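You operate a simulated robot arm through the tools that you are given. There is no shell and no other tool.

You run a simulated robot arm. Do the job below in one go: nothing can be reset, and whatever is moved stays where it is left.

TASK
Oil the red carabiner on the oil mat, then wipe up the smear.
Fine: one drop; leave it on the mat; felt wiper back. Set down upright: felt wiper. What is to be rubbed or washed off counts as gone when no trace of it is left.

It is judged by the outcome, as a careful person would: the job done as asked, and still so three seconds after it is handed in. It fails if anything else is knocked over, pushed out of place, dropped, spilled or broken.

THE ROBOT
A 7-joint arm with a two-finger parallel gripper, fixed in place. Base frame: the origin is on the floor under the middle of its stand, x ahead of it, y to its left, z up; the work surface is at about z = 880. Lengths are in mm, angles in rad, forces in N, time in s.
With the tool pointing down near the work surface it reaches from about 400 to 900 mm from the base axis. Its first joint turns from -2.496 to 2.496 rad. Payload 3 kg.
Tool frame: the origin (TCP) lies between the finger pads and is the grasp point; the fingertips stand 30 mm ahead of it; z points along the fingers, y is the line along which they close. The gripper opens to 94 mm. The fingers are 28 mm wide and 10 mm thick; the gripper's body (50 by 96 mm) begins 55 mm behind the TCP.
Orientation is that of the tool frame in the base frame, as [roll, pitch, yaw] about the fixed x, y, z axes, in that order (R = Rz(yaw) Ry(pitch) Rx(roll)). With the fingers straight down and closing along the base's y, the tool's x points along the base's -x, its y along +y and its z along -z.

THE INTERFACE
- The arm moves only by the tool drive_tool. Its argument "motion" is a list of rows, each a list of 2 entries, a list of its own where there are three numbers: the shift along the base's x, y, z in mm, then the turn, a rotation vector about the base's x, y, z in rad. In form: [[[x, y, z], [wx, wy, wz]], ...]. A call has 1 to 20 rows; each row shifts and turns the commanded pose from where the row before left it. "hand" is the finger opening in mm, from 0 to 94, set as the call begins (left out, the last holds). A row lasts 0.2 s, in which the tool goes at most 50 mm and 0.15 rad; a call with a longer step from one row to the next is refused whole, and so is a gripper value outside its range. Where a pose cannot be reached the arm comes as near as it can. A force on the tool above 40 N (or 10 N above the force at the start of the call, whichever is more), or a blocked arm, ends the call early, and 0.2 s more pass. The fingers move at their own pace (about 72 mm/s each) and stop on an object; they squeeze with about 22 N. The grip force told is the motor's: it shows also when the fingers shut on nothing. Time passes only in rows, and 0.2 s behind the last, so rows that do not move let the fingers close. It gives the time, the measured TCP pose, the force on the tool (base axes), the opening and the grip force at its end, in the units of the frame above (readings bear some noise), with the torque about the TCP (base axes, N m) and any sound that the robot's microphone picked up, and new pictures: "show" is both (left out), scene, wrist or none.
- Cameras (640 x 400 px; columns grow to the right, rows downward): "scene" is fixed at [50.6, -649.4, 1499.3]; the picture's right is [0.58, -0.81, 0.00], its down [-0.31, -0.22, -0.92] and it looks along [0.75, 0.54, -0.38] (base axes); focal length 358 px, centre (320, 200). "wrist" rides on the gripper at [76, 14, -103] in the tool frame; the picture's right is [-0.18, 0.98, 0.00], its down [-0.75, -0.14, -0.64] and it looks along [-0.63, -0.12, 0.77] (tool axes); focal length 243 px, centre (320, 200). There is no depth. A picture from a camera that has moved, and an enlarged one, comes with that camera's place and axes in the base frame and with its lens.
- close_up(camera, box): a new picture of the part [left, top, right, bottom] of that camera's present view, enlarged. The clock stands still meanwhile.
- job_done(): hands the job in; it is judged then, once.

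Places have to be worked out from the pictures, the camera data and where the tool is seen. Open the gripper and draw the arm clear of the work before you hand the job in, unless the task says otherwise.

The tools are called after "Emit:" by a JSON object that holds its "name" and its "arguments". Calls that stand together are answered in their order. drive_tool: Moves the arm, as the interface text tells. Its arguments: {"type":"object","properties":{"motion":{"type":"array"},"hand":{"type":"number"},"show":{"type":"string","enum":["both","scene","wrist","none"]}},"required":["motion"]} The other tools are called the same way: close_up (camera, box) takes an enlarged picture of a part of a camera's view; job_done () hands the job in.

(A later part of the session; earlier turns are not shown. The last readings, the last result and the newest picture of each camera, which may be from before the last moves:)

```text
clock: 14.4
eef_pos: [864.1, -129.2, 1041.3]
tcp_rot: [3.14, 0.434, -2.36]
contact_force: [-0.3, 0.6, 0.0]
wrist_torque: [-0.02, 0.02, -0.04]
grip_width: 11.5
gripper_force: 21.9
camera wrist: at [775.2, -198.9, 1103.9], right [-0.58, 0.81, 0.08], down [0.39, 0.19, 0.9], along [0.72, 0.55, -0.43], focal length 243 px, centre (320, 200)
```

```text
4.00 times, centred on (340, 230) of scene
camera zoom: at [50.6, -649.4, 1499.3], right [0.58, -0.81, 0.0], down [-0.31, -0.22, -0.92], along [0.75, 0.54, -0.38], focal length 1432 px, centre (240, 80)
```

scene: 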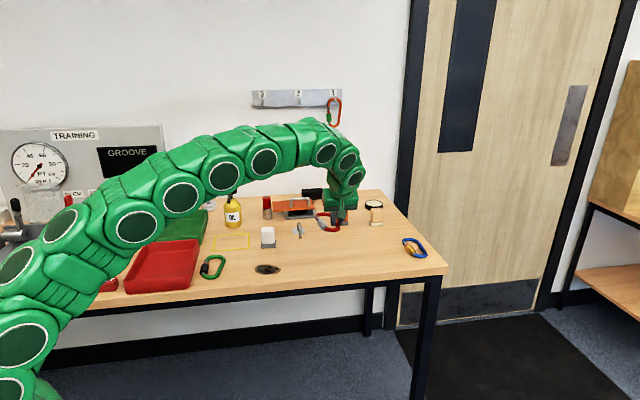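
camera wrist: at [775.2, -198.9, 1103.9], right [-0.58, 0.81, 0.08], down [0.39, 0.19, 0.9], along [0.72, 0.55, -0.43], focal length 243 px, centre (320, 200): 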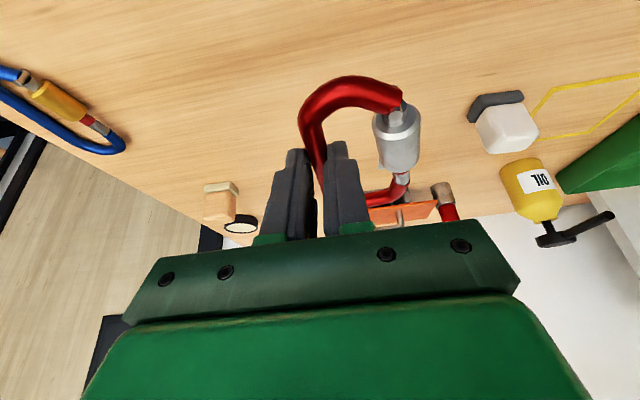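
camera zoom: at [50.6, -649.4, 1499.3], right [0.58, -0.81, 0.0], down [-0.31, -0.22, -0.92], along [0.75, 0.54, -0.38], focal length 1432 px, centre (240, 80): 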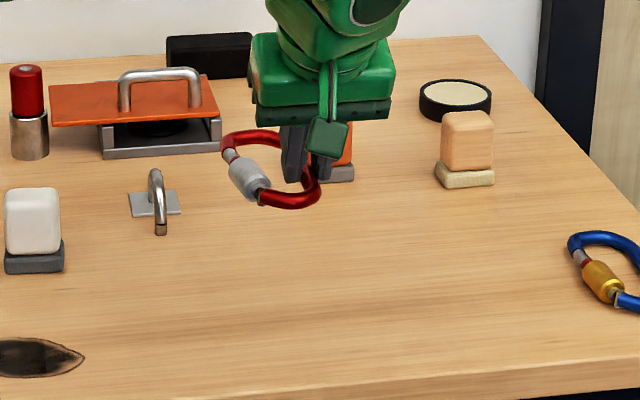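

The carabiner is held firmly, still level with the tool. I'll now carry it over at height while turning it by -90°, so that its sleeve side will face the bottle, stopping short of the outline at about (672, 176).

Emit:
{"name": "drive_tool", "arguments": {"motion": [[[-16, 25.4, 0], [0, 0, -0.131]], [[-16, 25.4, 0], [0, 0, -0.131]], [[-16, 25.4, 0], [0, 0, -0.131]], [[-16, 25.4, 0], [0, 0, -0.131]], [[-16, 25.4, 0], [0, 0, -0.131]], [[-16, 25.4, 0], [0, 0, -0.131]], [[-16, 25.4, 0], [0, 0, -0.131]], [[-16, 25.4, 0], [0, 0, -0.131]], [[-16, 25.4, 0], [0, 0, -0.131]], [[-16, 25.4, 0], [0, 0, -0.131]], [[-16, 25.4, 0], [0, 0, -0.131]], [[-16, 25.4, 0], [0, 0, -0.13]], [[0, 0, 0], [0, 0, 0]]], "show": "both"}}

```text
clock: 17.2
eef_pos: [672.3, 175.6, 1042.6]
tcp_rot: [3.141, 0.434, 2.353]
contact_force: [-1.0, 0.2, 0.4]
wrist_torque: [-0.02, 0.03, 0.01]
grip_width: 11.2
gripper_force: 22.1
camera wrist: at [603.9, 265.4, 1104.5], right [0.81, 0.57, 0.08], down [0.19, -0.39, 0.9], along [0.55, -0.72, -0.43], focal length 243 px, centre (320, 200)
```

scene: 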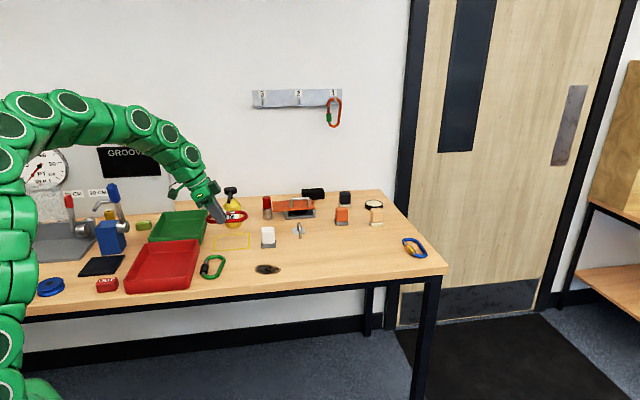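
wrist: 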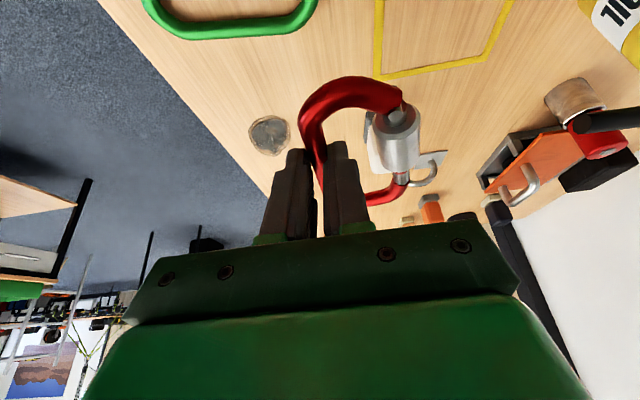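

The spout tip shows again at about (791, 267, 1017), matching earlier. I'll take a close look at it and at the held carabiner before lowering in.

Emit:
{"name": "close_up", "arguments": {"camera": "wrist", "box": [360, 0, 640, 220]}}

Emit:
{"name": "close_up", "arguments": {"camera": "scene", "box": [160, 160, 280, 260]}}

```text
1.82 times, centred on (500, 110) of wrist
camera zoom: at [603.9, 265.4, 1104.5], right [0.81, 0.57, 0.08], down [0.19, -0.39, 0.9], along [0.55, -0.72, -0.43], focal length 441 px, centre (-7, 364)
```

zoom: 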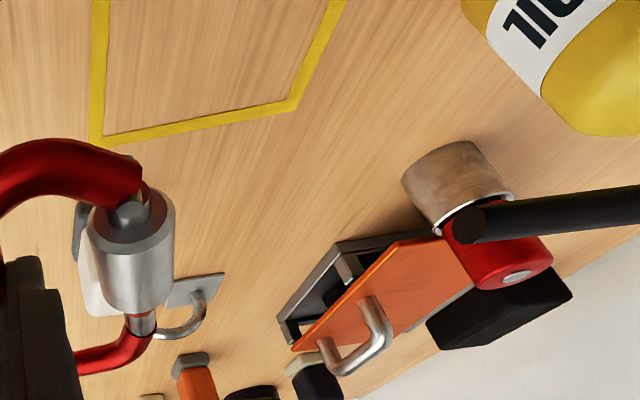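

```text
4.00 times, centred on (220, 210) of scene
camera zoom: at [50.6, -649.4, 1499.3], right [0.58, -0.81, 0.0], down [-0.31, -0.22, -0.92], along [0.75, 0.54, -0.38], focal length 1432 px, centre (720, 160)
```

zoom: 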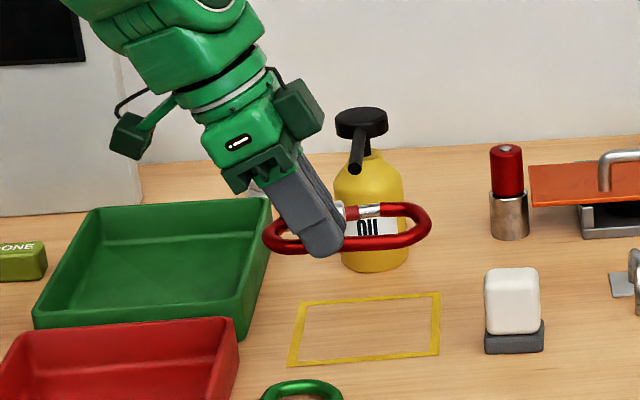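

I notice a block on the side of the gripper facing the spout. I'll enlarge it before deciding the approach.

Emit:
{"name": "close_up", "arguments": {"camera": "scene", "box": [180, 165, 250, 235]}}

```text
5.71 times, centred on (215, 200) of scene
camera zoom: at [50.6, -649.4, 1499.3], right [0.58, -0.81, 0.0], down [-0.31, -0.22, -0.92], along [0.75, 0.54, -0.38], focal length 2046 px, centre (920, 200)
```

zoom: 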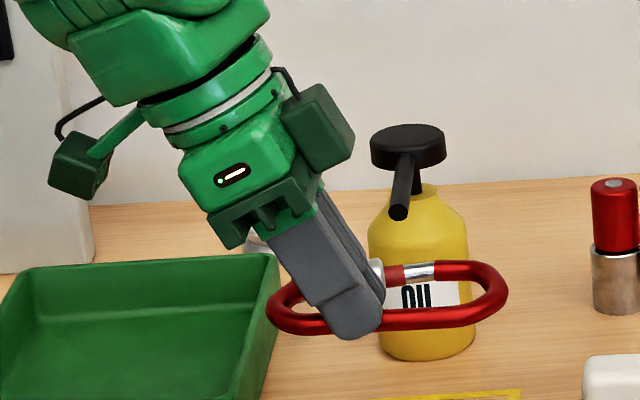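

From the geometry, that block sticks out only about 16 mm and stays clear of the spout by more than 20 mm. I'll lower the carabiner and slide it in under the spout, stopping about 10 mm above the surface.

Emit:
{"name": "drive_tool", "arguments": {"motion": [[[0, 0, -28], [0, 0, 0]], [[0, 0, -28], [0, 0, 0]], [[21.2, 21.2, -26], [0, 0, 0]], [[21.2, 21.2, -26], [0, 0, 0]], [[0, 0, 0], [0, 0, 0]]], "show": "both"}}

Emit:
{"name": "close_up", "arguments": {"camera": "scene", "box": [180, 165, 280, 265]}}

```text
clock: 18.4
eef_pos: [716.9, 217.5, 934.9]
tcp_rot: [3.141, 0.435, 2.354]
contact_force: [0.0, 0.1, -2.1]
wrist_torque: [0.03, 0.06, -0.01]
grip_width: 11.2
gripper_force: 22.3
camera wrist: at [646.5, 307.6, 995.9], right [0.81, 0.58, 0.08], down [0.19, -0.39, 0.9], along [0.55, -0.72, -0.43], focal length 243 px, centre (320, 200)
```

scene: 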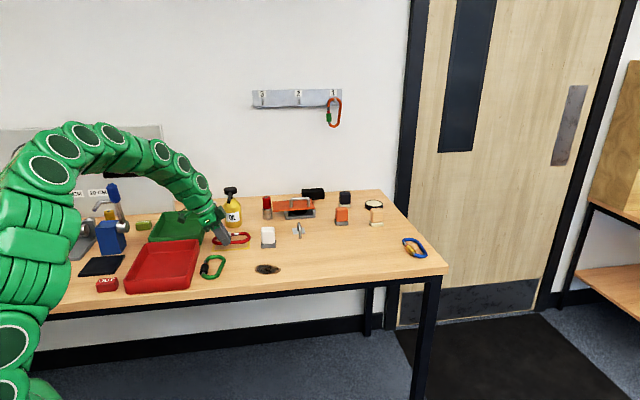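
wrist: 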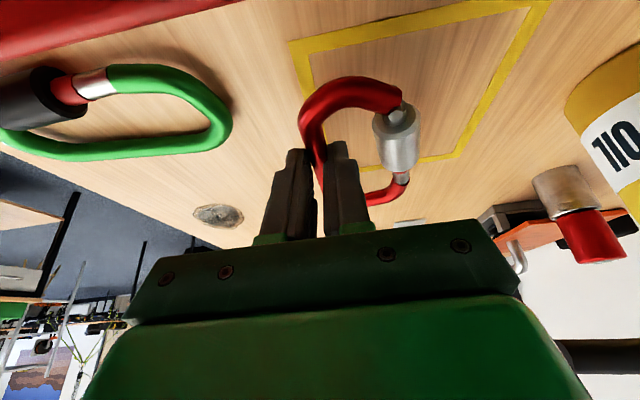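

```text
4.00 times, centred on (230, 215) of scene
camera zoom: at [50.6, -649.4, 1499.3], right [0.58, -0.81, 0.0], down [-0.31, -0.22, -0.92], along [0.75, 0.54, -0.38], focal length 1432 px, centre (680, 140)
```

zoom: 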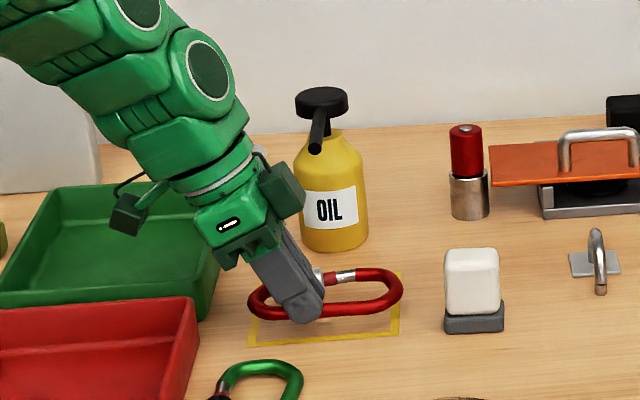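

The path is clear, with the camera well above the tray. I'll advance the remaining 40 mm toward the bottle.

Emit:
{"name": "drive_tool", "arguments": {"motion": [[[9, 10, -4], [0, 0, 0]], [[9, 10, -4], [0, 0, 0]], [[9, 10, -3], [0, 0, 0]], [[0, 0, 0], [0, 0, 0]]], "show": "both"}}

Emit:
{"name": "close_up", "arguments": {"camera": "scene", "box": [190, 180, 270, 260]}}

Emit:
{"name": "close_up", "arguments": {"camera": "wrist", "box": [240, 0, 560, 240]}}

```text
clock: 19.4
eef_pos: [742.6, 247.6, 923.0]
tcp_rot: [-3.141, 0.437, 2.356]
contact_force: [-0.2, -0.1, -1.1]
wrist_torque: [-0.03, 0.06, 0.01]
grip_width: 11.4
gripper_force: 21.9
camera wrist: at [673.5, 337.2, 985.3], right [0.81, 0.58, 0.08], down [0.19, -0.39, 0.9], along [0.55, -0.72, -0.43], focal length 243 px, centre (320, 200)
```

scene: 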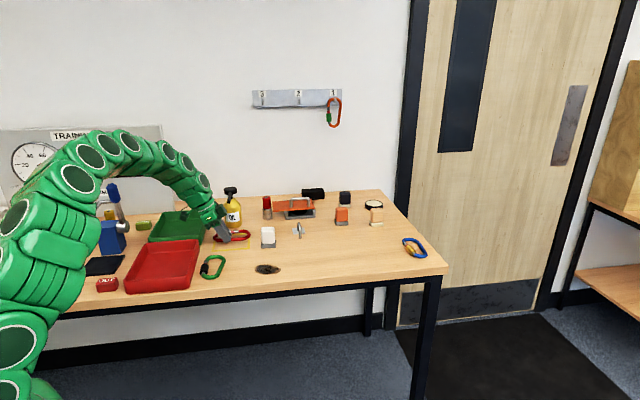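
wrist: 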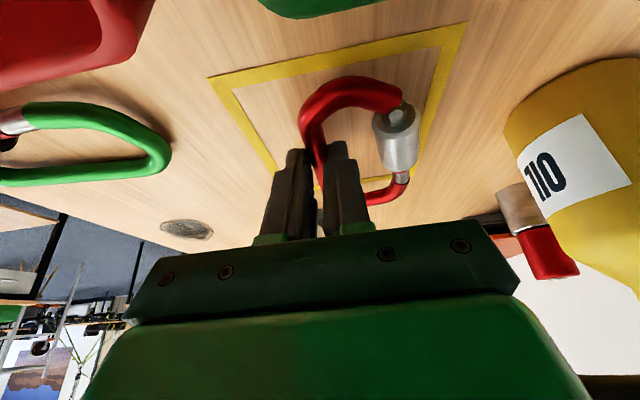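

```text
5.00 times, centred on (230, 220) of scene
camera zoom: at [50.6, -649.4, 1499.3], right [0.58, -0.81, 0.0], down [-0.31, -0.22, -0.92], along [0.75, 0.54, -0.38], focal length 1790 px, centre (770, 100)
```

zoom: 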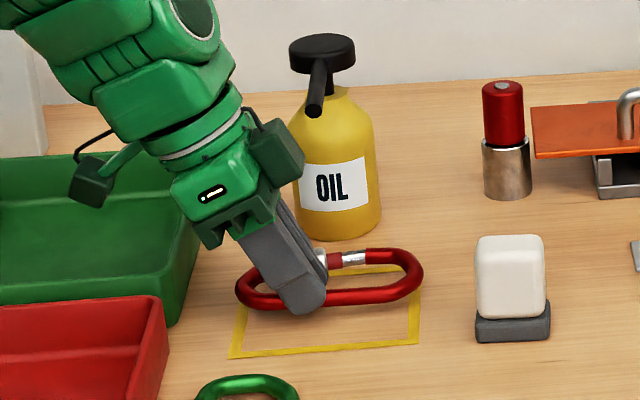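

```text
1.67 times, centred on (400, 120) of wrist
camera zoom: at [673.5, 337.2, 985.3], right [0.81, 0.58, 0.08], down [0.19, -0.39, 0.9], along [0.55, -0.72, -0.43], focal length 404 px, centre (187, 333)
```

zoom: 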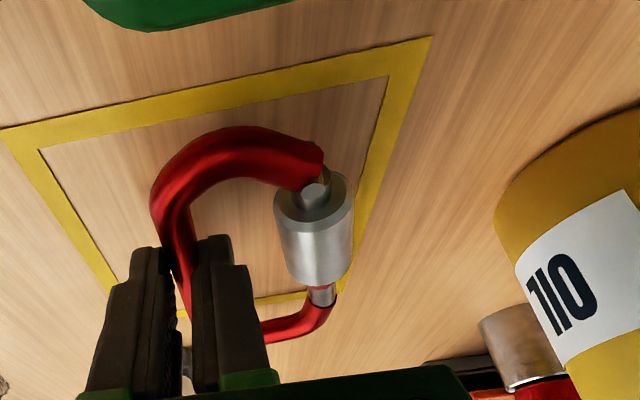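

The carabiner sits squarely within the outline, with its sleeve under the spout line. I'll lower it the last ~9 mm and open the fingers modestly.

Emit:
{"name": "drive_tool", "arguments": {"motion": [[[0, 0, -4], [0, 0, 0]], [[0, 0, -3], [0, 0, 0]], [[0, 0, -2], [0, 0, 0]], [[0, 0, 0], [0, 0, 0]]], "show": "none"}}

```text
clock: 20.4
eef_pos: [742.7, 247.8, 914.2]
tcp_rot: [3.141, 0.437, 2.354]
contact_force: [0.4, -0.3, -0.6]
wrist_torque: [-0.04, 0.01, -0.01]
grip_width: 11.7
gripper_force: 22.1
```

No contact yet at 914.2, so I'll go down another 1.5 mm and then release.

Emit:
{"name": "drive_tool", "arguments": {"motion": [[[0, 0, -1.5], [0, 0, 0]], [[0, 0, 0], [0, 0, 0]]], "show": "none"}}

Emit:
{"name": "drive_tool", "arguments": {"motion": [[[0, 0, 0], [0, 0, 0]], [[0, 0, 0], [0, 0, 0]]], "hand": 26, "show": "both"}}

Emit:
{"name": "close_up", "arguments": {"camera": "wrist", "box": [240, 0, 560, 240]}}

```text
clock: 21.0
eef_pos: [742.3, 248.1, 913.1]
tcp_rot: [3.141, 0.434, 2.354]
contact_force: [-1.9, -1.4, 6.2]
wrist_torque: [-0.06, 0.12, 0.09]
grip_width: 11.5
gripper_force: 22.1
```

```text
clock: 21.6
eef_pos: [742.1, 248.5, 911.6]
tcp_rot: [3.139, 0.436, 2.354]
contact_force: [2.0, 5.7, 8.5]
wrist_torque: [0.15, -0.03, 0.0]
grip_width: 22.6
gripper_force: 0.1
camera wrist: at [673.3, 337.7, 975.0], right [0.81, 0.58, 0.08], down [0.19, -0.39, 0.9], along [0.55, -0.72, -0.43], focal length 243 px, centre (320, 200)
```

scene: 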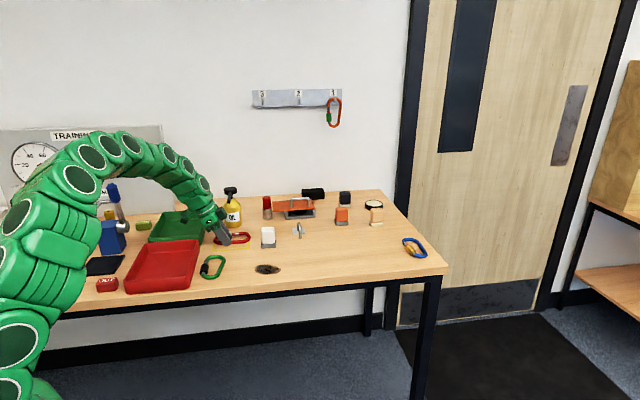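
wrist: 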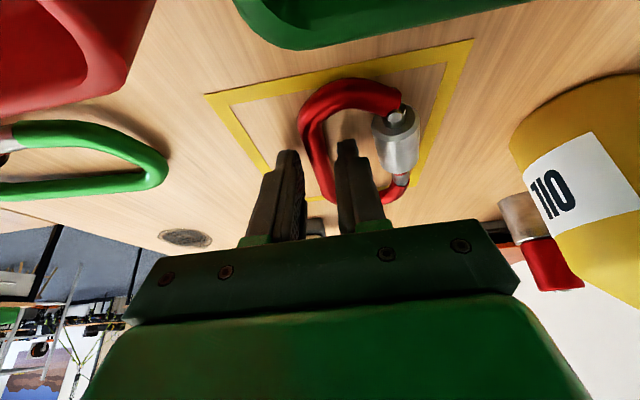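

```text
1.67 times, centred on (400, 120) of wrist
camera zoom: at [673.3, 337.7, 975.0], right [0.81, 0.58, 0.08], down [0.19, -0.39, 0.9], along [0.55, -0.72, -0.43], focal length 404 px, centre (187, 333)
```

zoom: 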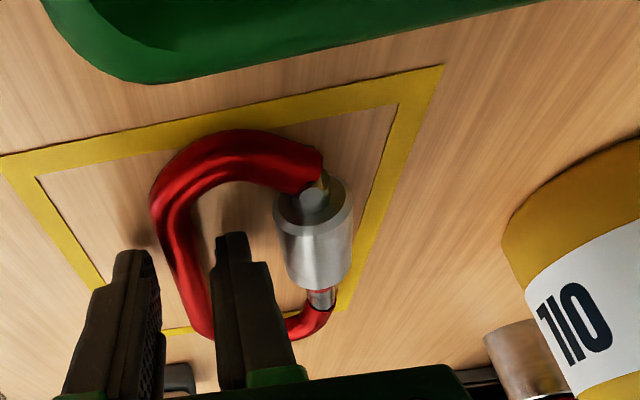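

The carabiner is released and lying flat. I'll withdraw along the tool axis, then back away from the bottle and up.

Emit:
{"name": "drive_tool", "arguments": {"motion": [[[-3, 3, 9], [0, 0, 0]], [[-3, 3, 9], [0, 0, 0]], [[-6, 6, 18], [0, 0, 0]], [[-18, -18, 10], [0, 0, 0]], [[-25, -25, 20], [0, 0, 0]], [[-25, -25, 30], [0, 0, 0]], [[0, 0, 40], [0, 0, 0]], [[0, 0, 40], [0, 0, 0]], [[0, 0, 0], [0, 0, 0]]], "show": "both"}}

Emit:
{"name": "close_up", "arguments": {"camera": "scene", "box": [200, 180, 280, 260]}}

```text
clock: 23.6
eef_pos: [662.2, 191.2, 1089.4]
tcp_rot: [-3.14, 0.436, 2.356]
contact_force: [-0.4, -0.5, 0.1]
wrist_torque: [0.02, -0.03, -0.01]
grip_width: 26.2
gripper_force: 0.0
camera wrist: at [593.3, 281.0, 1150.9], right [0.81, 0.58, 0.08], down [0.19, -0.39, 0.9], along [0.55, -0.72, -0.43], focal length 243 px, centre (320, 200)
```

scene: 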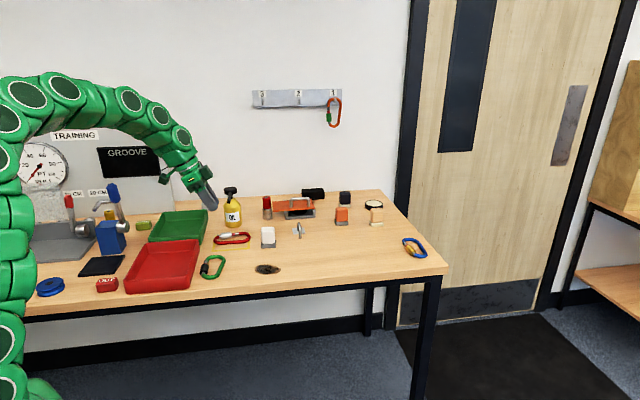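
wrist: 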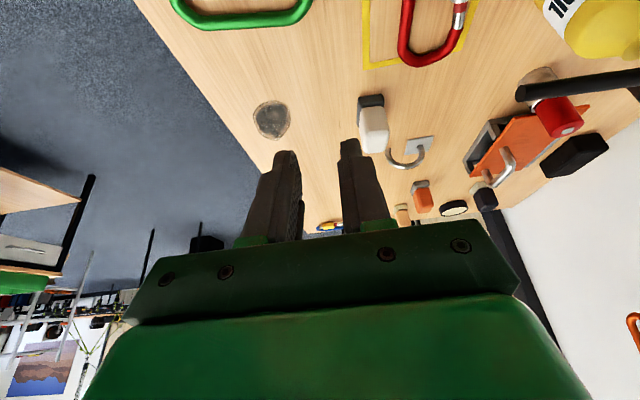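

```text
5.00 times, centred on (240, 220) of scene
camera zoom: at [50.6, -649.4, 1499.3], right [0.58, -0.81, 0.0], down [-0.31, -0.22, -0.92], along [0.75, 0.54, -0.38], focal length 1790 px, centre (720, 100)
```

zoom: 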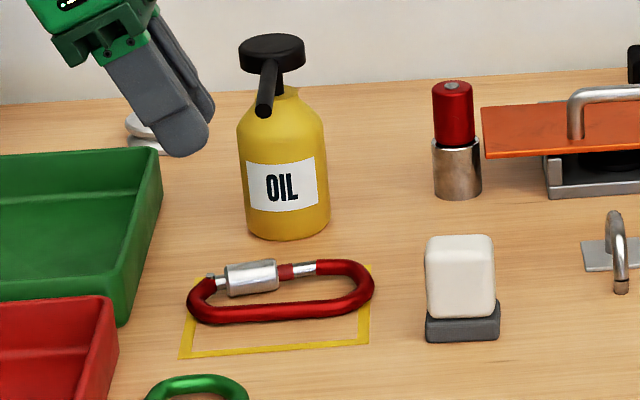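

The carabiner lies on the outlined area, and the spout's drop point projects right onto the gate where it meets the sleeve. Next I'll close the fingers and move above the pump cap, at about (864, 345) with its top near z ≈ 1027. I'll lean outward for reach.

Emit:
{"name": "drive_tool", "arguments": {"motion": [[[5, 4, 15], [0, 0, 0.13]], [[21, 16, 10], [0, 0, 0.13]], [[21, 16, 0], [0, 0, 0.13]], [[21, 16, 0], [0, 0, 0.13]], [[21, 16, 0], [0, 0, 0.13]], [[21, 16, 0], [0, 0, 0.13]], [[21, 16, 0], [0, 0, 0.13]], [[21, 16, 0], [0, 0, 0.13]], [[19, 16, 0], [0, 0, 0.126]], [[0, 0, 0], [0, 0, 0]]], "hand": 0, "show": "both"}}

```text
clock: 25.8
eef_pos: [834.5, 324.8, 1112.9]
tcp_rot: [3.141, 0.434, -2.762]
contact_force: [0.1, -0.2, 0.7]
wrist_torque: [-0.03, 0.0, -0.04]
grip_width: 0.0
gripper_force: 22.4
camera wrist: at [724.2, 295.6, 1175.3], right [-0.21, 0.97, 0.08], down [0.44, 0.02, 0.9], along [0.88, 0.22, -0.43], focal length 243 px, centre (320, 200)
```

scene: 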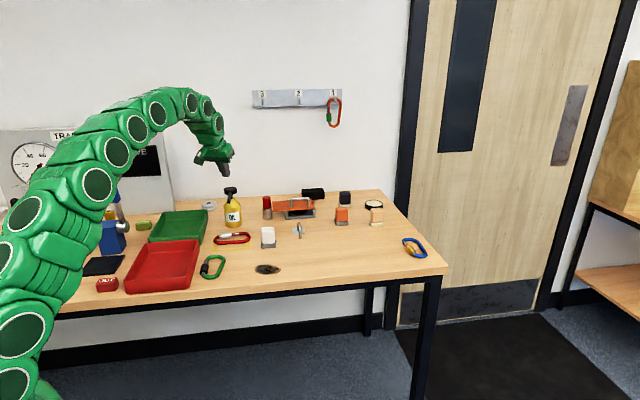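
wrist: 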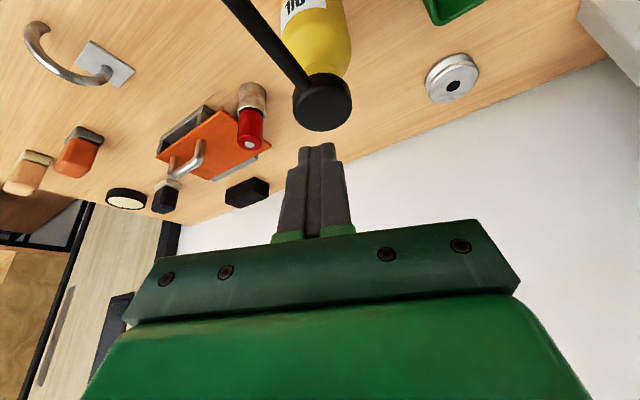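

Emit:
{"name": "close_up", "arguments": {"camera": "wrist", "box": [260, 20, 400, 200]}}

Emit:
{"name": "close_up", "arguments": {"camera": "scene", "box": [190, 130, 270, 240]}}

```text
2.22 times, centred on (330, 110) of wrist
camera zoom: at [724.2, 295.6, 1175.3], right [-0.21, 0.97, 0.08], down [0.44, 0.02, 0.9], along [0.88, 0.22, -0.43], focal length 539 px, centre (298, 400)
```

zoom: 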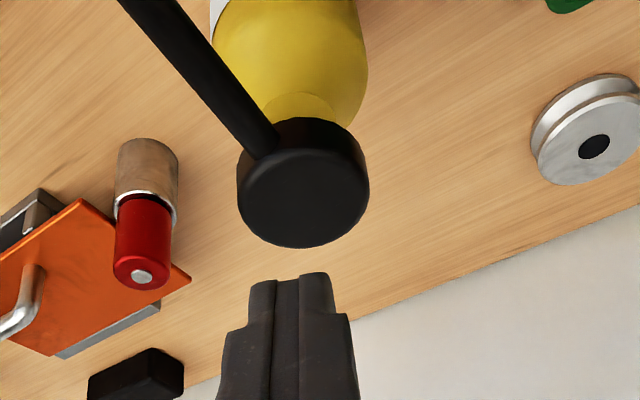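

```text
3.64 times, centred on (230, 185) of scene
camera zoom: at [50.6, -649.4, 1499.3], right [0.58, -0.81, 0.0], down [-0.31, -0.22, -0.92], along [0.75, 0.54, -0.38], focal length 1302 px, centre (647, 254)
```

zoom: 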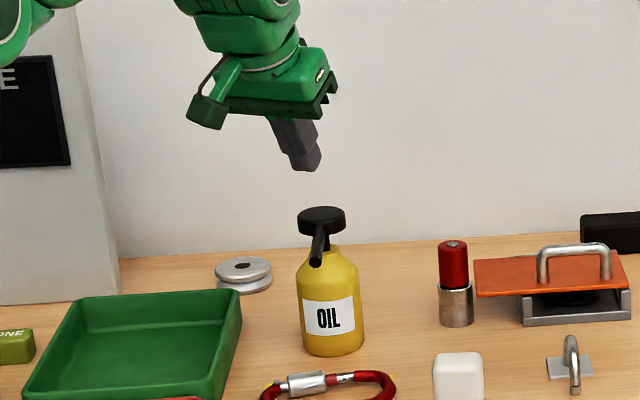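

The wrist and scene rays put the cap centre at about (864, 340), with its top at z ≈ 1025. I'll move directly over it and stop a few mm above.

Emit:
{"name": "drive_tool", "arguments": {"motion": [[[15, 8, -14], [0, 0, 0]], [[14.5, 7.2, -15], [0, 0, 0]], [[0, 0, -10], [0, 0, 0]], [[0, 0, -6], [0, 0, 0]], [[0, 0, 0], [0, 0, 0]]], "show": "both"}}

Emit:
{"name": "close_up", "arguments": {"camera": "wrist", "box": [240, 40, 400, 240]}}

Emit:
{"name": "close_up", "arguments": {"camera": "scene", "box": [200, 150, 270, 250]}}

```text
clock: 27.0
eef_pos: [863.4, 339.2, 1069.5]
tcp_rot: [3.141, 0.438, -2.763]
contact_force: [0.7, -0.9, -0.1]
wrist_torque: [0.02, 0.0, -0.03]
grip_width: 0.0
gripper_force: 21.7
camera wrist: at [753.5, 310.7, 1130.7], right [-0.21, 0.97, 0.08], down [0.43, 0.02, 0.9], along [0.88, 0.22, -0.43], focal length 243 px, centre (320, 200)
```

scene: 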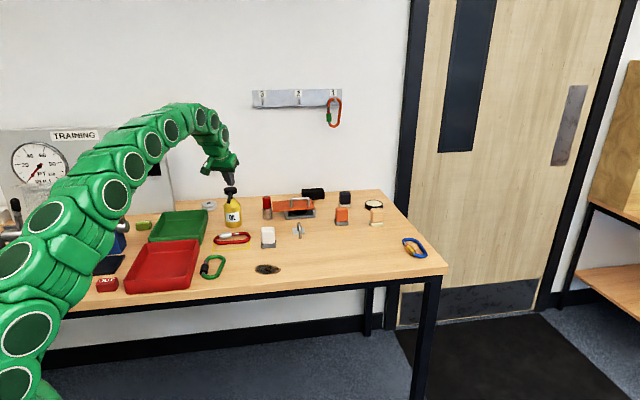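
wrist: 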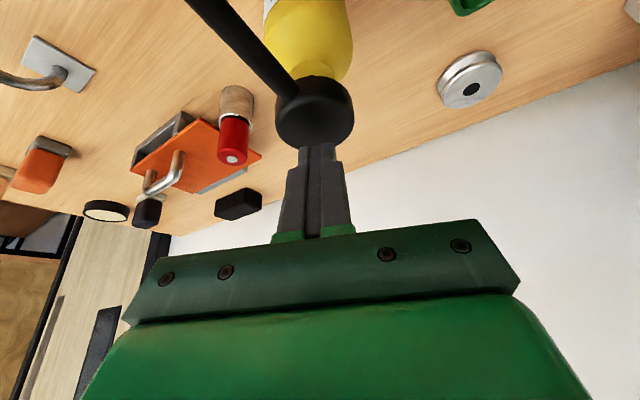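

```text
2.00 times, centred on (320, 140) of wrist
camera zoom: at [753.5, 310.7, 1130.7], right [-0.21, 0.97, 0.08], down [0.43, 0.02, 0.9], along [0.88, 0.22, -0.43], focal length 485 px, centre (320, 320)
```

zoom: 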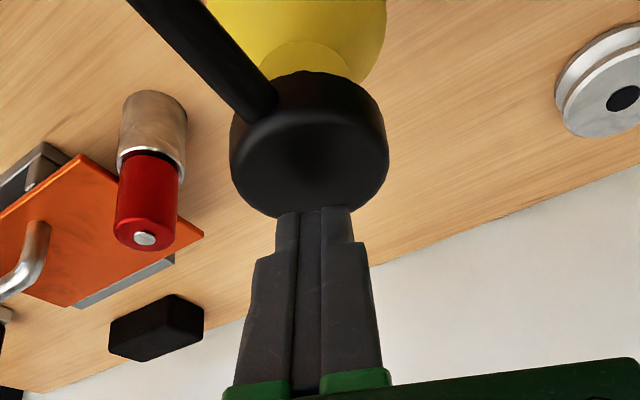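

```text
4.00 times, centred on (235, 200) of scene
camera zoom: at [50.6, -649.4, 1499.3], right [0.58, -0.81, 0.0], down [-0.31, -0.22, -0.92], along [0.75, 0.54, -0.38], focal length 1432 px, centre (660, 200)
```

zoom: 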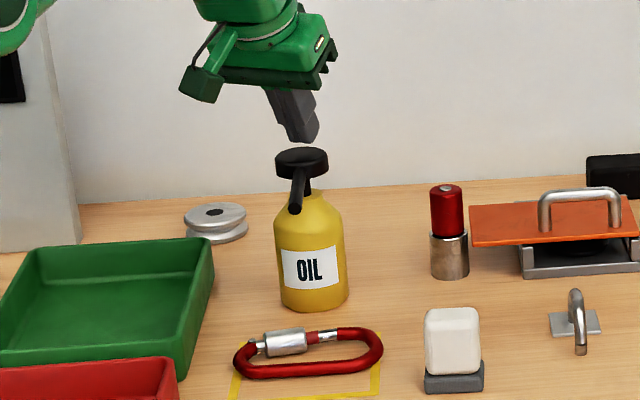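

The fingertip is centred over the cap, roughly 11 mm above it. I'll ease down to find contact.

Emit:
{"name": "drive_tool", "arguments": {"motion": [[[0, 0, -5], [0, 0, 0]], [[0, 0, -4], [0, 0, 0]], [[0, 0, -2], [0, 0, 0]], [[0, 0, 0], [0, 0, 0]]], "show": "none"}}

```text
clock: 28.0
eef_pos: [863.5, 339.6, 1057.3]
tcp_rot: [-3.141, 0.435, -2.764]
contact_force: [-0.6, -0.4, 1.2]
wrist_torque: [0.01, 0.03, 0.01]
grip_width: 0.2
gripper_force: 21.6
```

Emit:
{"name": "drive_tool", "arguments": {"motion": [[[0, 0, -2], [0, 0, 0]], [[0, 0, -2], [0, 0, 0]]], "show": "none"}}

Emit:
{"name": "close_up", "arguments": {"camera": "scene", "box": [205, 165, 265, 245]}}

```text
clock: 28.6
eef_pos: [864.1, 338.1, 1053.6]
tcp_rot: [3.141, 0.435, -2.763]
contact_force: [-0.5, -0.1, 3.2]
wrist_torque: [0.02, 0.0, 0.01]
grip_width: 0.0
gripper_force: 21.5
```

```text
5.00 times, centred on (235, 205) of scene
camera zoom: at [50.6, -649.4, 1499.3], right [0.58, -0.81, 0.0], down [-0.31, -0.22, -0.92], along [0.75, 0.54, -0.38], focal length 1790 px, centre (745, 175)
```

zoom: 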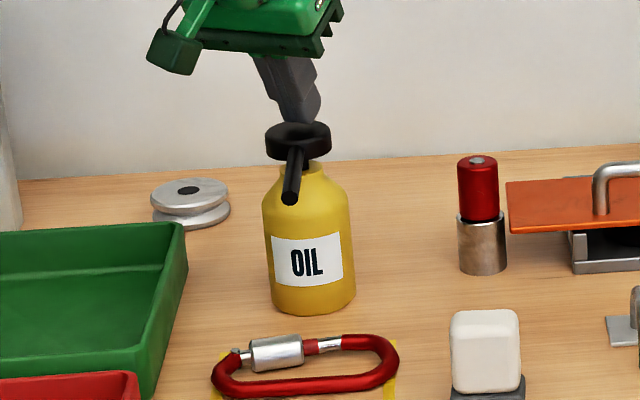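

I'm in light contact (3 N) and the cap is beginning to move. I'll make one smooth press down and release in the same motion.

Emit:
{"name": "drive_tool", "arguments": {"motion": [[[0, 0, -4], [0, 0, 0]], [[0, 0, -4], [0, 0, 0]], [[0, 0, -3], [0, 0, 0]], [[0, 0, 8], [0, 0, 0]], [[0, 0, 15], [0, 0, 0]], [[0, 0, 15], [0, 0, 0]]], "show": "both"}}

Emit:
{"name": "close_up", "arguments": {"camera": "scene", "box": [205, 165, 275, 260]}}

```text
clock: 30.0
eef_pos: [864.2, 339.6, 1081.2]
tcp_rot: [3.142, 0.434, -2.762]
contact_force: [-0.5, -1.6, -1.0]
wrist_torque: [0.0, 0.03, 0.03]
grip_width: 0.0
gripper_force: 21.6
camera wrist: at [753.9, 310.9, 1142.4], right [-0.21, 0.97, 0.08], down [0.44, 0.02, 0.9], along [0.87, 0.22, -0.43], focal length 243 px, centre (320, 200)
```

scene: 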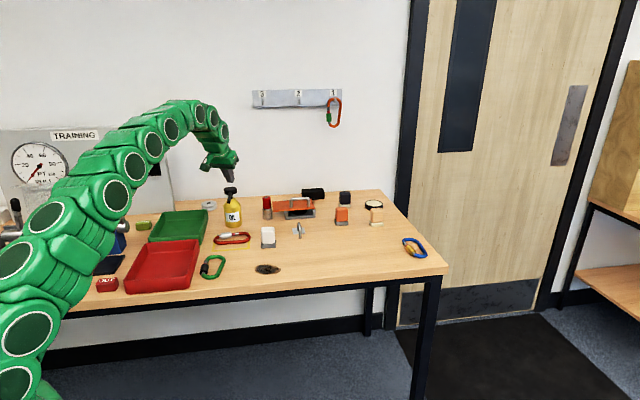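
wrist: 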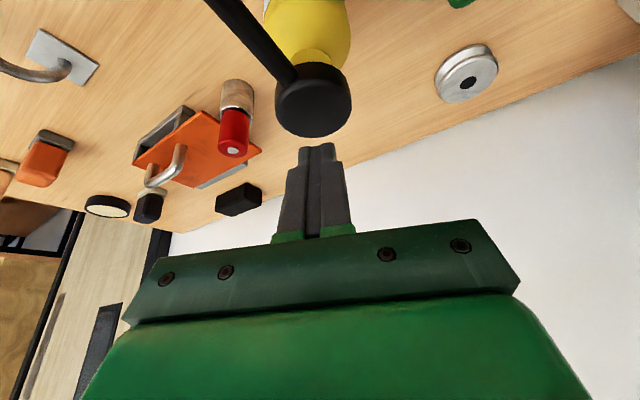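

```text
4.21 times, centred on (240, 212) of scene
camera zoom: at [50.6, -649.4, 1499.3], right [0.58, -0.81, 0.0], down [-0.31, -0.22, -0.92], along [0.75, 0.54, -0.38], focal length 1508 px, centre (657, 147)
```

zoom: 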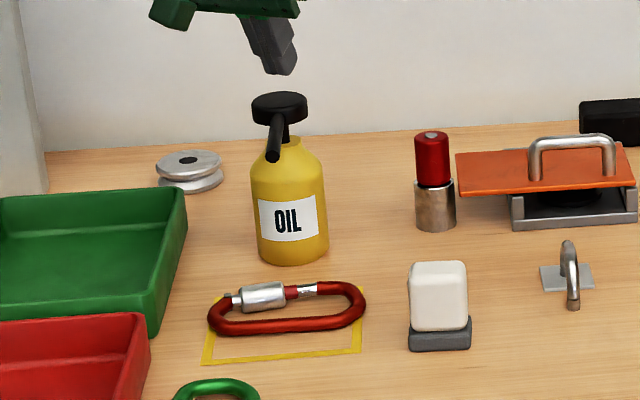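

Now I'll look closely for a drop on the carabiner or the mat.

Emit:
{"name": "close_up", "arguments": {"camera": "scene", "box": [210, 225, 255, 255]}}

Emit:
{"name": "close_up", "arguments": {"camera": "scene", "box": [220, 180, 250, 212]}}

Emit:
{"name": "close_up", "arguments": {"camera": "scene", "box": [240, 255, 300, 285]}}

```text
13.33 times, centred on (232, 240) of scene
camera zoom: at [50.6, -649.4, 1499.3], right [0.58, -0.81, 0.0], down [-0.31, -0.22, -0.92], along [0.75, 0.54, -0.38], focal length 4775 px, centre (1487, -333)
```

zoom: 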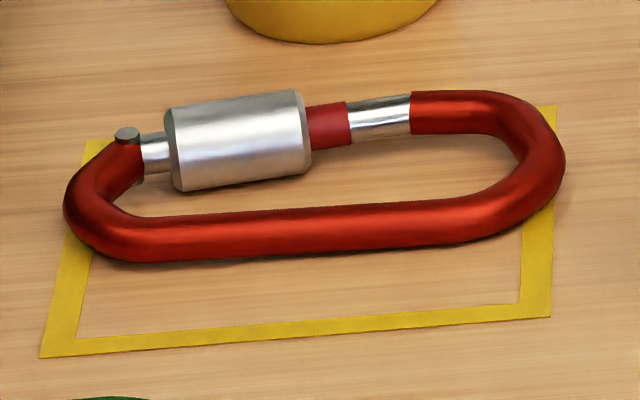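

```text
12.50 times, centred on (235, 196) of scene
camera zoom: at [50.6, -649.4, 1499.3], right [0.58, -0.81, 0.0], down [-0.31, -0.22, -0.92], along [0.75, 0.54, -0.38], focal length 4476 px, centre (1382, 250)
```

zoom: 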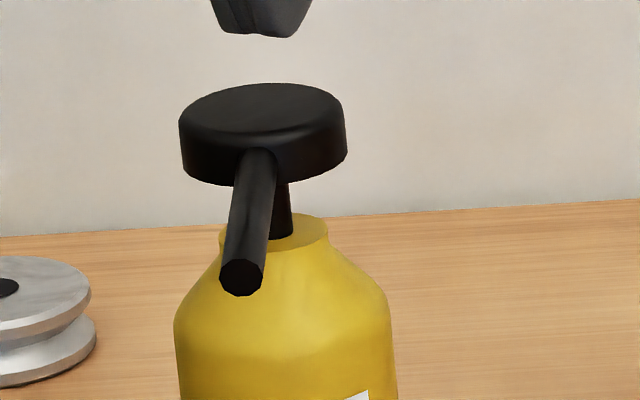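

```text
10.67 times, centred on (270, 270) of scene
camera zoom: at [50.6, -649.4, 1499.3], right [0.58, -0.81, 0.0], down [-0.31, -0.22, -0.92], along [0.75, 0.54, -0.38], focal length 3820 px, centre (853, -547)
```

zoom: 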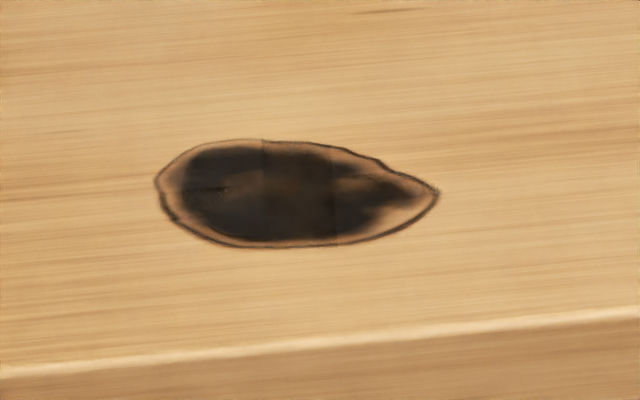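

I can't see a drop from the scene view. Before any second press I'll inspect the carabiner from above with the wrist camera, since an unneeded press would put two drops on it.

Emit:
{"name": "drive_tool", "arguments": {"motion": [[[-10, -14, 20], [-0.0405, 0.101, 0]], [[-20, -30, 10], [-0.0405, 0.101, 0]], [[-20, -30, 0], [-0.0405, 0.101, 0]], [[-20, -30, 0], [-0.0405, 0.101, 0]], [[-20, -30, 0], [0, 0, -0.126]], [[-20, -25, 0], [0, 0, -0.126]], [[-19, -16, 0], [0, 0, -0.127]], [[0, 0, -30], [0, 0, 0]], [[0, 0, -30], [0, 0, 0]], [[0, 0, 0], [0, 0, 0]]], "show": "wrist"}}

Emit:
{"name": "close_up", "arguments": {"camera": "wrist", "box": [330, 30, 490, 180]}}

```text
clock: 32.2
eef_pos: [735.2, 164.1, 1050.1]
tcp_rot: [-3.141, 0.001, 3.142]
contact_force: [-0.3, -0.7, 0.6]
wrist_torque: [-0.02, 0.0, 0.02]
grip_width: 0.0
gripper_force: 22.1
camera wrist: at [658.1, 178.2, 1154.0], right [0.18, 0.98, 0.0], down [0.75, -0.14, 0.64], along [0.63, -0.12, -0.77], focal length 243 px, centre (320, 200)
```

wrist: 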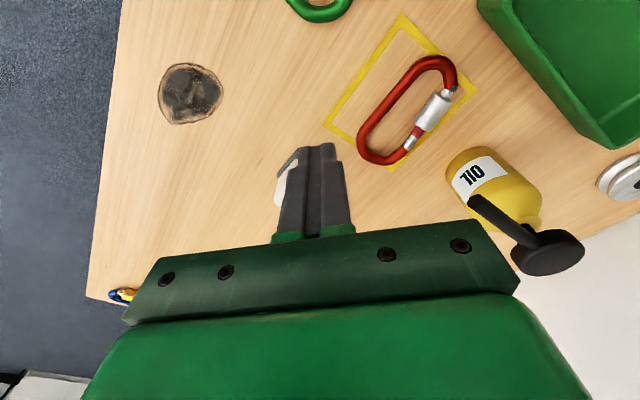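

```text
2.67 times, centred on (410, 105) of wrist
camera zoom: at [658.1, 178.2, 1154.0], right [0.18, 0.98, 0.0], down [0.75, -0.14, 0.64], along [0.63, -0.12, -0.77], focal length 647 px, centre (80, 453)
```

zoom: 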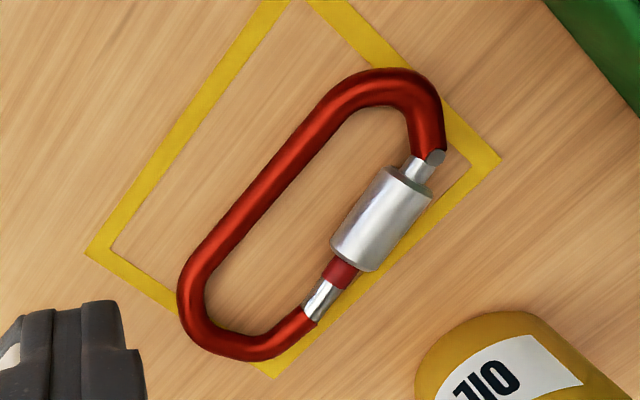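

The body of the carabiner looks different in colour (a glossier, amber tint) from before the press. I'll take the same scene crop as before to compare.

Emit:
{"name": "close_up", "arguments": {"camera": "scene", "box": [200, 180, 280, 260]}}

Emit:
{"name": "close_up", "arguments": {"camera": "wrist", "box": [380, 70, 470, 150]}}

Emit:
{"name": "close_up", "arguments": {"camera": "wrist", "box": [140, 50, 240, 140]}}

```text
5.00 times, centred on (240, 220) of scene
camera zoom: at [50.6, -649.4, 1499.3], right [0.58, -0.81, 0.0], down [-0.31, -0.22, -0.92], along [0.75, 0.54, -0.38], focal length 1790 px, centre (720, 100)
```

zoom: 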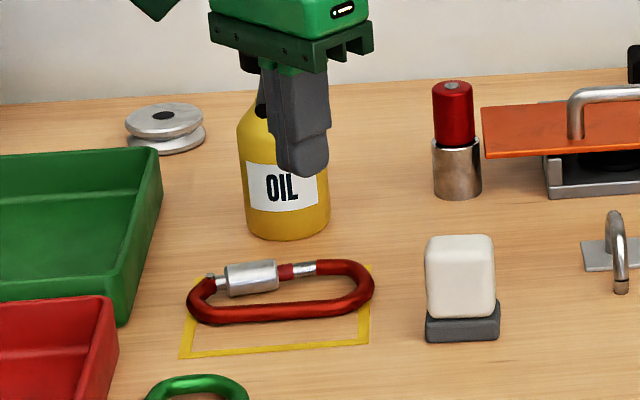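

```text
5.00 times, centred on (425, 110) of wrist
camera zoom: at [658.1, 178.2, 1154.0], right [0.18, 0.98, 0.0], down [0.75, -0.14, 0.64], along [0.63, -0.12, -0.77], focal length 1213 px, centre (-205, 650)
```

zoom: 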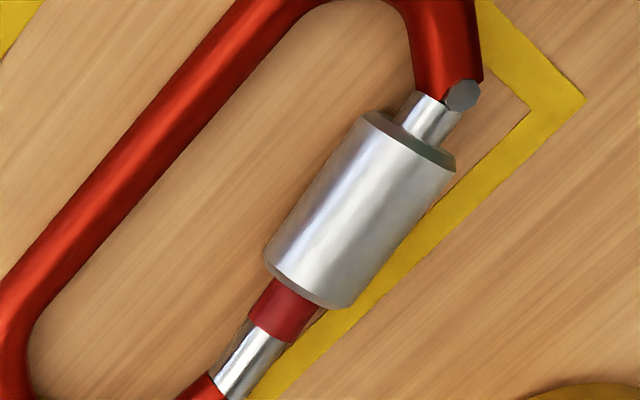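

```text
4.44 times, centred on (190, 95) of wrist
camera zoom: at [658.1, 178.2, 1154.0], right [0.18, 0.98, 0.0], down [0.75, -0.14, 0.64], along [0.63, -0.12, -0.77], focal length 1078 px, centre (898, 667)
```

zoom: 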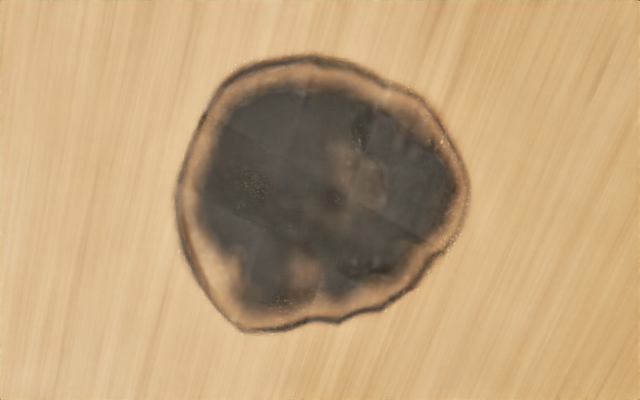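

Comparing the identical crops, the body went from bright crimson to a darker, amber-tinted red while the gate band kept its colour. The single press therefore oiled it, and I won't press again. Now for the felt wiper: its base is at about (822, 122), aligned at 45°. I'll turn the tool +45° and come above it with a 62 mm opening.

Emit:
{"name": "drive_tool", "arguments": {"motion": [[[14.5, -7.1, 0], [0, 0, 0.131]], [[14.5, -7.1, 0], [0, 0, 0.131]], [[14.5, -7.1, 0], [0, 0, 0.131]], [[14.5, -7.1, 0], [0, 0, 0.131]], [[14.5, -7, 0], [0, 0, 0.131]], [[14, -7, 0], [0, 0, 0.13]], [[0, 0, 0], [0, 0, 0]]], "hand": 62, "show": "both"}}

Emit:
{"name": "close_up", "arguments": {"camera": "wrist", "box": [220, 80, 420, 240]}}

Emit:
{"name": "close_up", "arguments": {"camera": "scene", "box": [235, 190, 305, 260]}}

```text
clock: 33.8
eef_pos: [821.5, 123.6, 1050.5]
tcp_rot: [-3.141, -0.001, -2.356]
contact_force: [-0.2, -0.2, -0.2]
wrist_torque: [-0.03, -0.02, 0.01]
grip_width: 62.1
gripper_force: 0.1
camera wrist: at [756.9, 78.0, 1154.9], right [-0.57, 0.82, 0.0], down [0.63, 0.43, 0.64], along [0.53, 0.36, -0.77], focal length 243 px, centre (320, 200)
```

scene: 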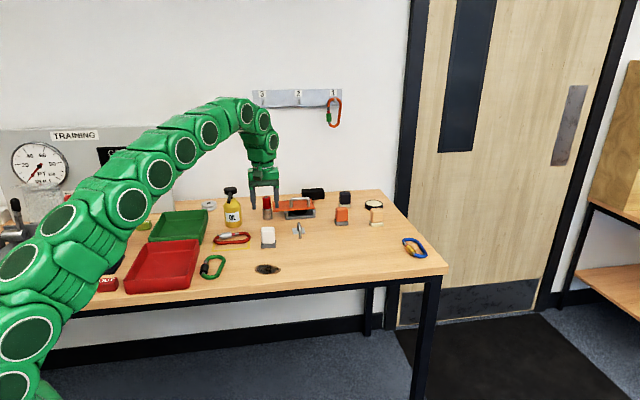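
wrist: 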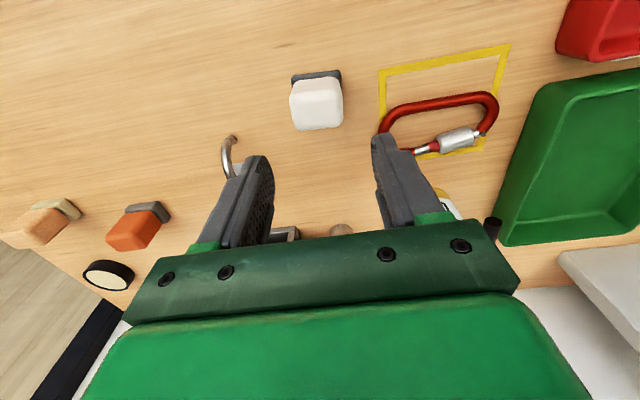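

```text
2.50 times, centred on (320, 160) of wrist
camera zoom: at [756.9, 78.0, 1154.9], right [-0.57, 0.82, 0.0], down [0.63, 0.43, 0.64], along [0.53, 0.36, -0.77], focal length 606 px, centre (320, 300)
```

zoom: 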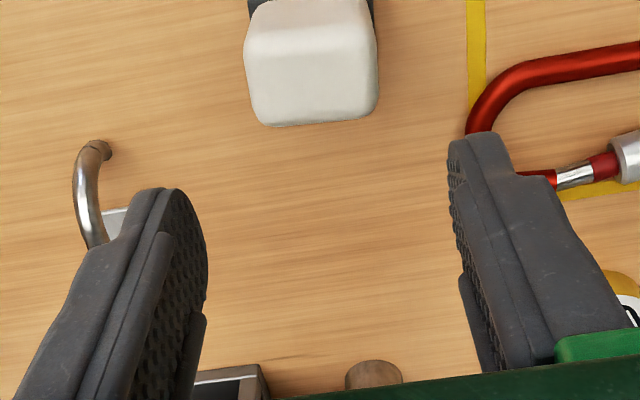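

```text
5.71 times, centred on (270, 225) of scene
camera zoom: at [50.6, -649.4, 1499.3], right [0.58, -0.81, 0.0], down [-0.31, -0.22, -0.92], along [0.75, 0.54, -0.38], focal length 2046 px, centre (606, 57)
```

zoom: 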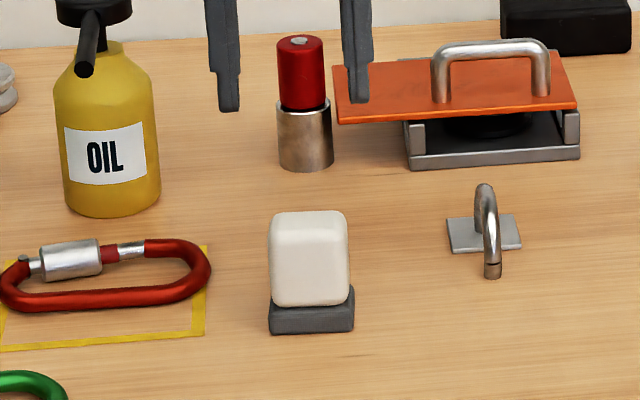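

The wiper handle's centre is at about u/w (665, 496), so I need a small -4 mm shift in y. I'll shift and come down to just above the handle top, then check.

Emit:
{"name": "drive_tool", "arguments": {"motion": [[[0, -4, -30], [0, 0, 0]], [[0, 0, -32], [0, 0, 0]], [[0, 0, 0], [0, 0, 0]]], "show": "both"}}

Emit:
{"name": "close_up", "arguments": {"camera": "wrist", "box": [220, 80, 420, 240]}}

Emit:
{"name": "close_up", "arguments": {"camera": "scene", "box": [235, 190, 305, 260]}}

```text
clock: 34.6
eef_pos: [820.1, 116.7, 989.0]
tcp_rot: [-3.142, 0.001, -2.356]
contact_force: [-0.4, 0.9, -0.2]
wrist_torque: [0.02, 0.0, 0.03]
grip_width: 62.0
gripper_force: 0.0
camera wrist: at [756.7, 73.4, 1092.4], right [-0.56, 0.83, 0.0], down [0.63, 0.43, 0.64], along [0.53, 0.36, -0.77], focal length 243 px, centre (320, 200)
```

scene: 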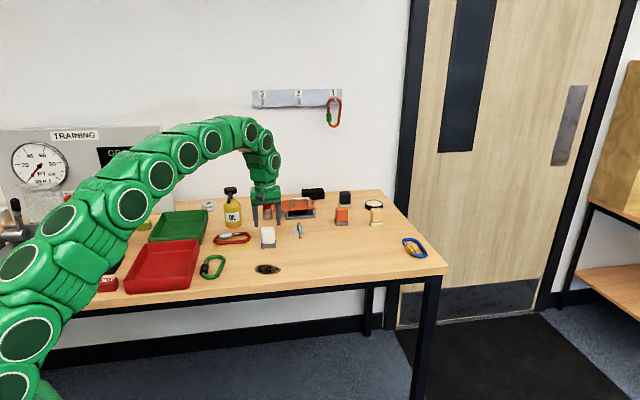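
wrist: 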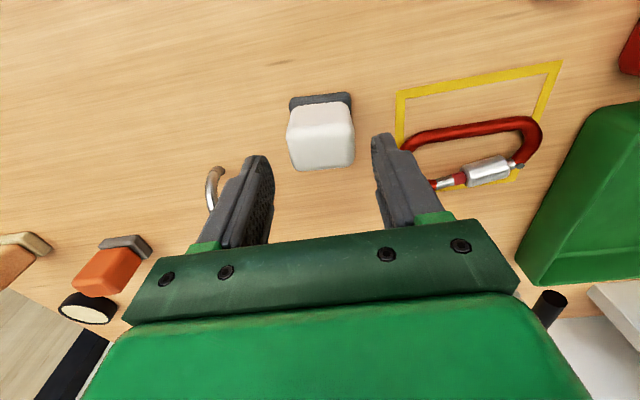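

```text
2.50 times, centred on (320, 160) of wrist
camera zoom: at [756.7, 73.4, 1092.4], right [-0.56, 0.83, 0.0], down [0.63, 0.43, 0.64], along [0.53, 0.36, -0.77], focal length 606 px, centre (320, 300)
```

zoom: 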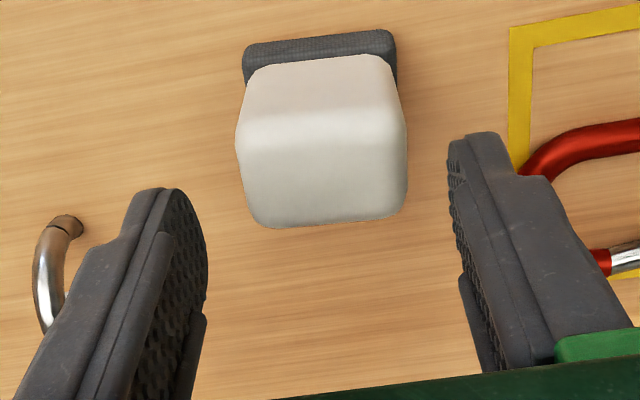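

```text
5.71 times, centred on (270, 225) of scene
camera zoom: at [50.6, -649.4, 1499.3], right [0.58, -0.81, 0.0], down [-0.31, -0.22, -0.92], along [0.75, 0.54, -0.38], focal length 2046 px, centre (606, 57)
```

zoom: 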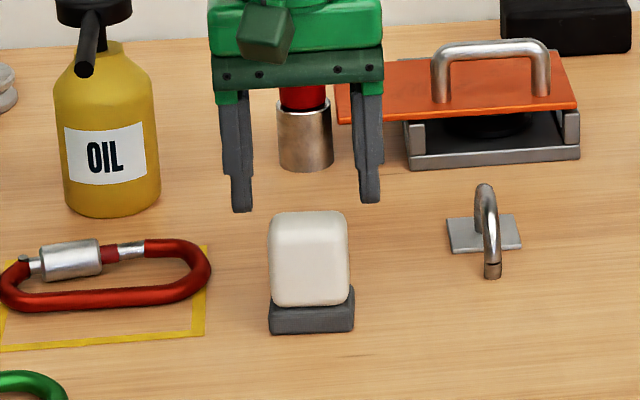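

The handle is centred between the fingers. I'll descend so the pads cover the handle (tips just above the felt base) and grip.

Emit:
{"name": "drive_tool", "arguments": {"motion": [[[0, 0, -20], [0, 0, 0]], [[0, 0, -20], [0, 0, 0]], [[0, 0, -12], [0, 0, 0]], [[0, 0, -5], [0, 0, 0]], [[0, 0, 0], [0, 0, 0]]], "show": "wrist"}}

Emit:
{"name": "close_up", "arguments": {"camera": "scene", "box": [235, 190, 305, 260]}}

```text
clock: 35.8
eef_pos: [820.3, 117.0, 930.9]
tcp_rot: [3.141, -0.001, -2.356]
contact_force: [-0.3, 0.9, -0.5]
wrist_torque: [0.02, 0.01, -0.01]
grip_width: 61.9
gripper_force: 0.1
camera wrist: at [756.8, 74.0, 1035.1], right [-0.56, 0.83, 0.0], down [0.63, 0.43, 0.64], along [0.53, 0.36, -0.77], focal length 243 px, centre (320, 200)
```

wrist: 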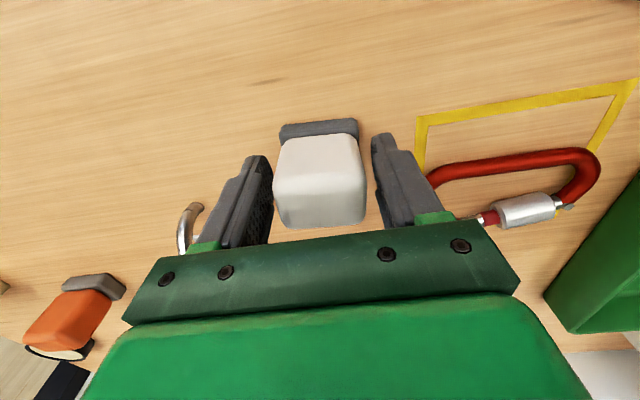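

```text
5.71 times, centred on (270, 225) of scene
camera zoom: at [50.6, -649.4, 1499.3], right [0.58, -0.81, 0.0], down [-0.31, -0.22, -0.92], along [0.75, 0.54, -0.38], focal length 2046 px, centre (606, 57)
```

zoom: 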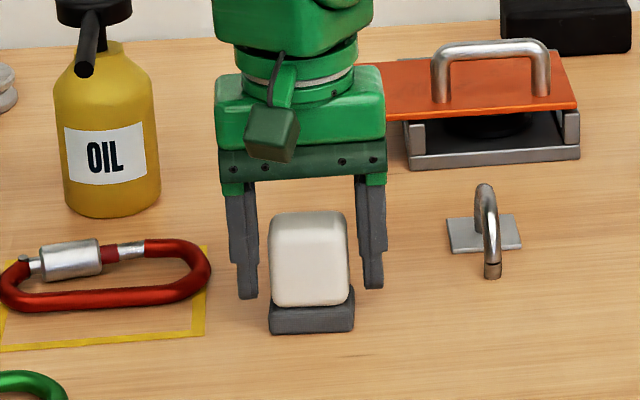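

Emit:
{"name": "drive_tool", "arguments": {"motion": [[[0, 0, 0], [0, 0, 0]], [[0, 0, 0], [0, 0, 0]], [[0, 0, 0], [0, 0, 0]]], "hand": 0, "show": "none"}}

```text
clock: 36.6
eef_pos: [822.1, 117.1, 931.7]
tcp_rot: [-3.141, -0.002, -2.356]
contact_force: [1.2, -0.5, 2.6]
wrist_torque: [0.04, -0.01, -0.06]
grip_width: 50.4
gripper_force: 21.7
```

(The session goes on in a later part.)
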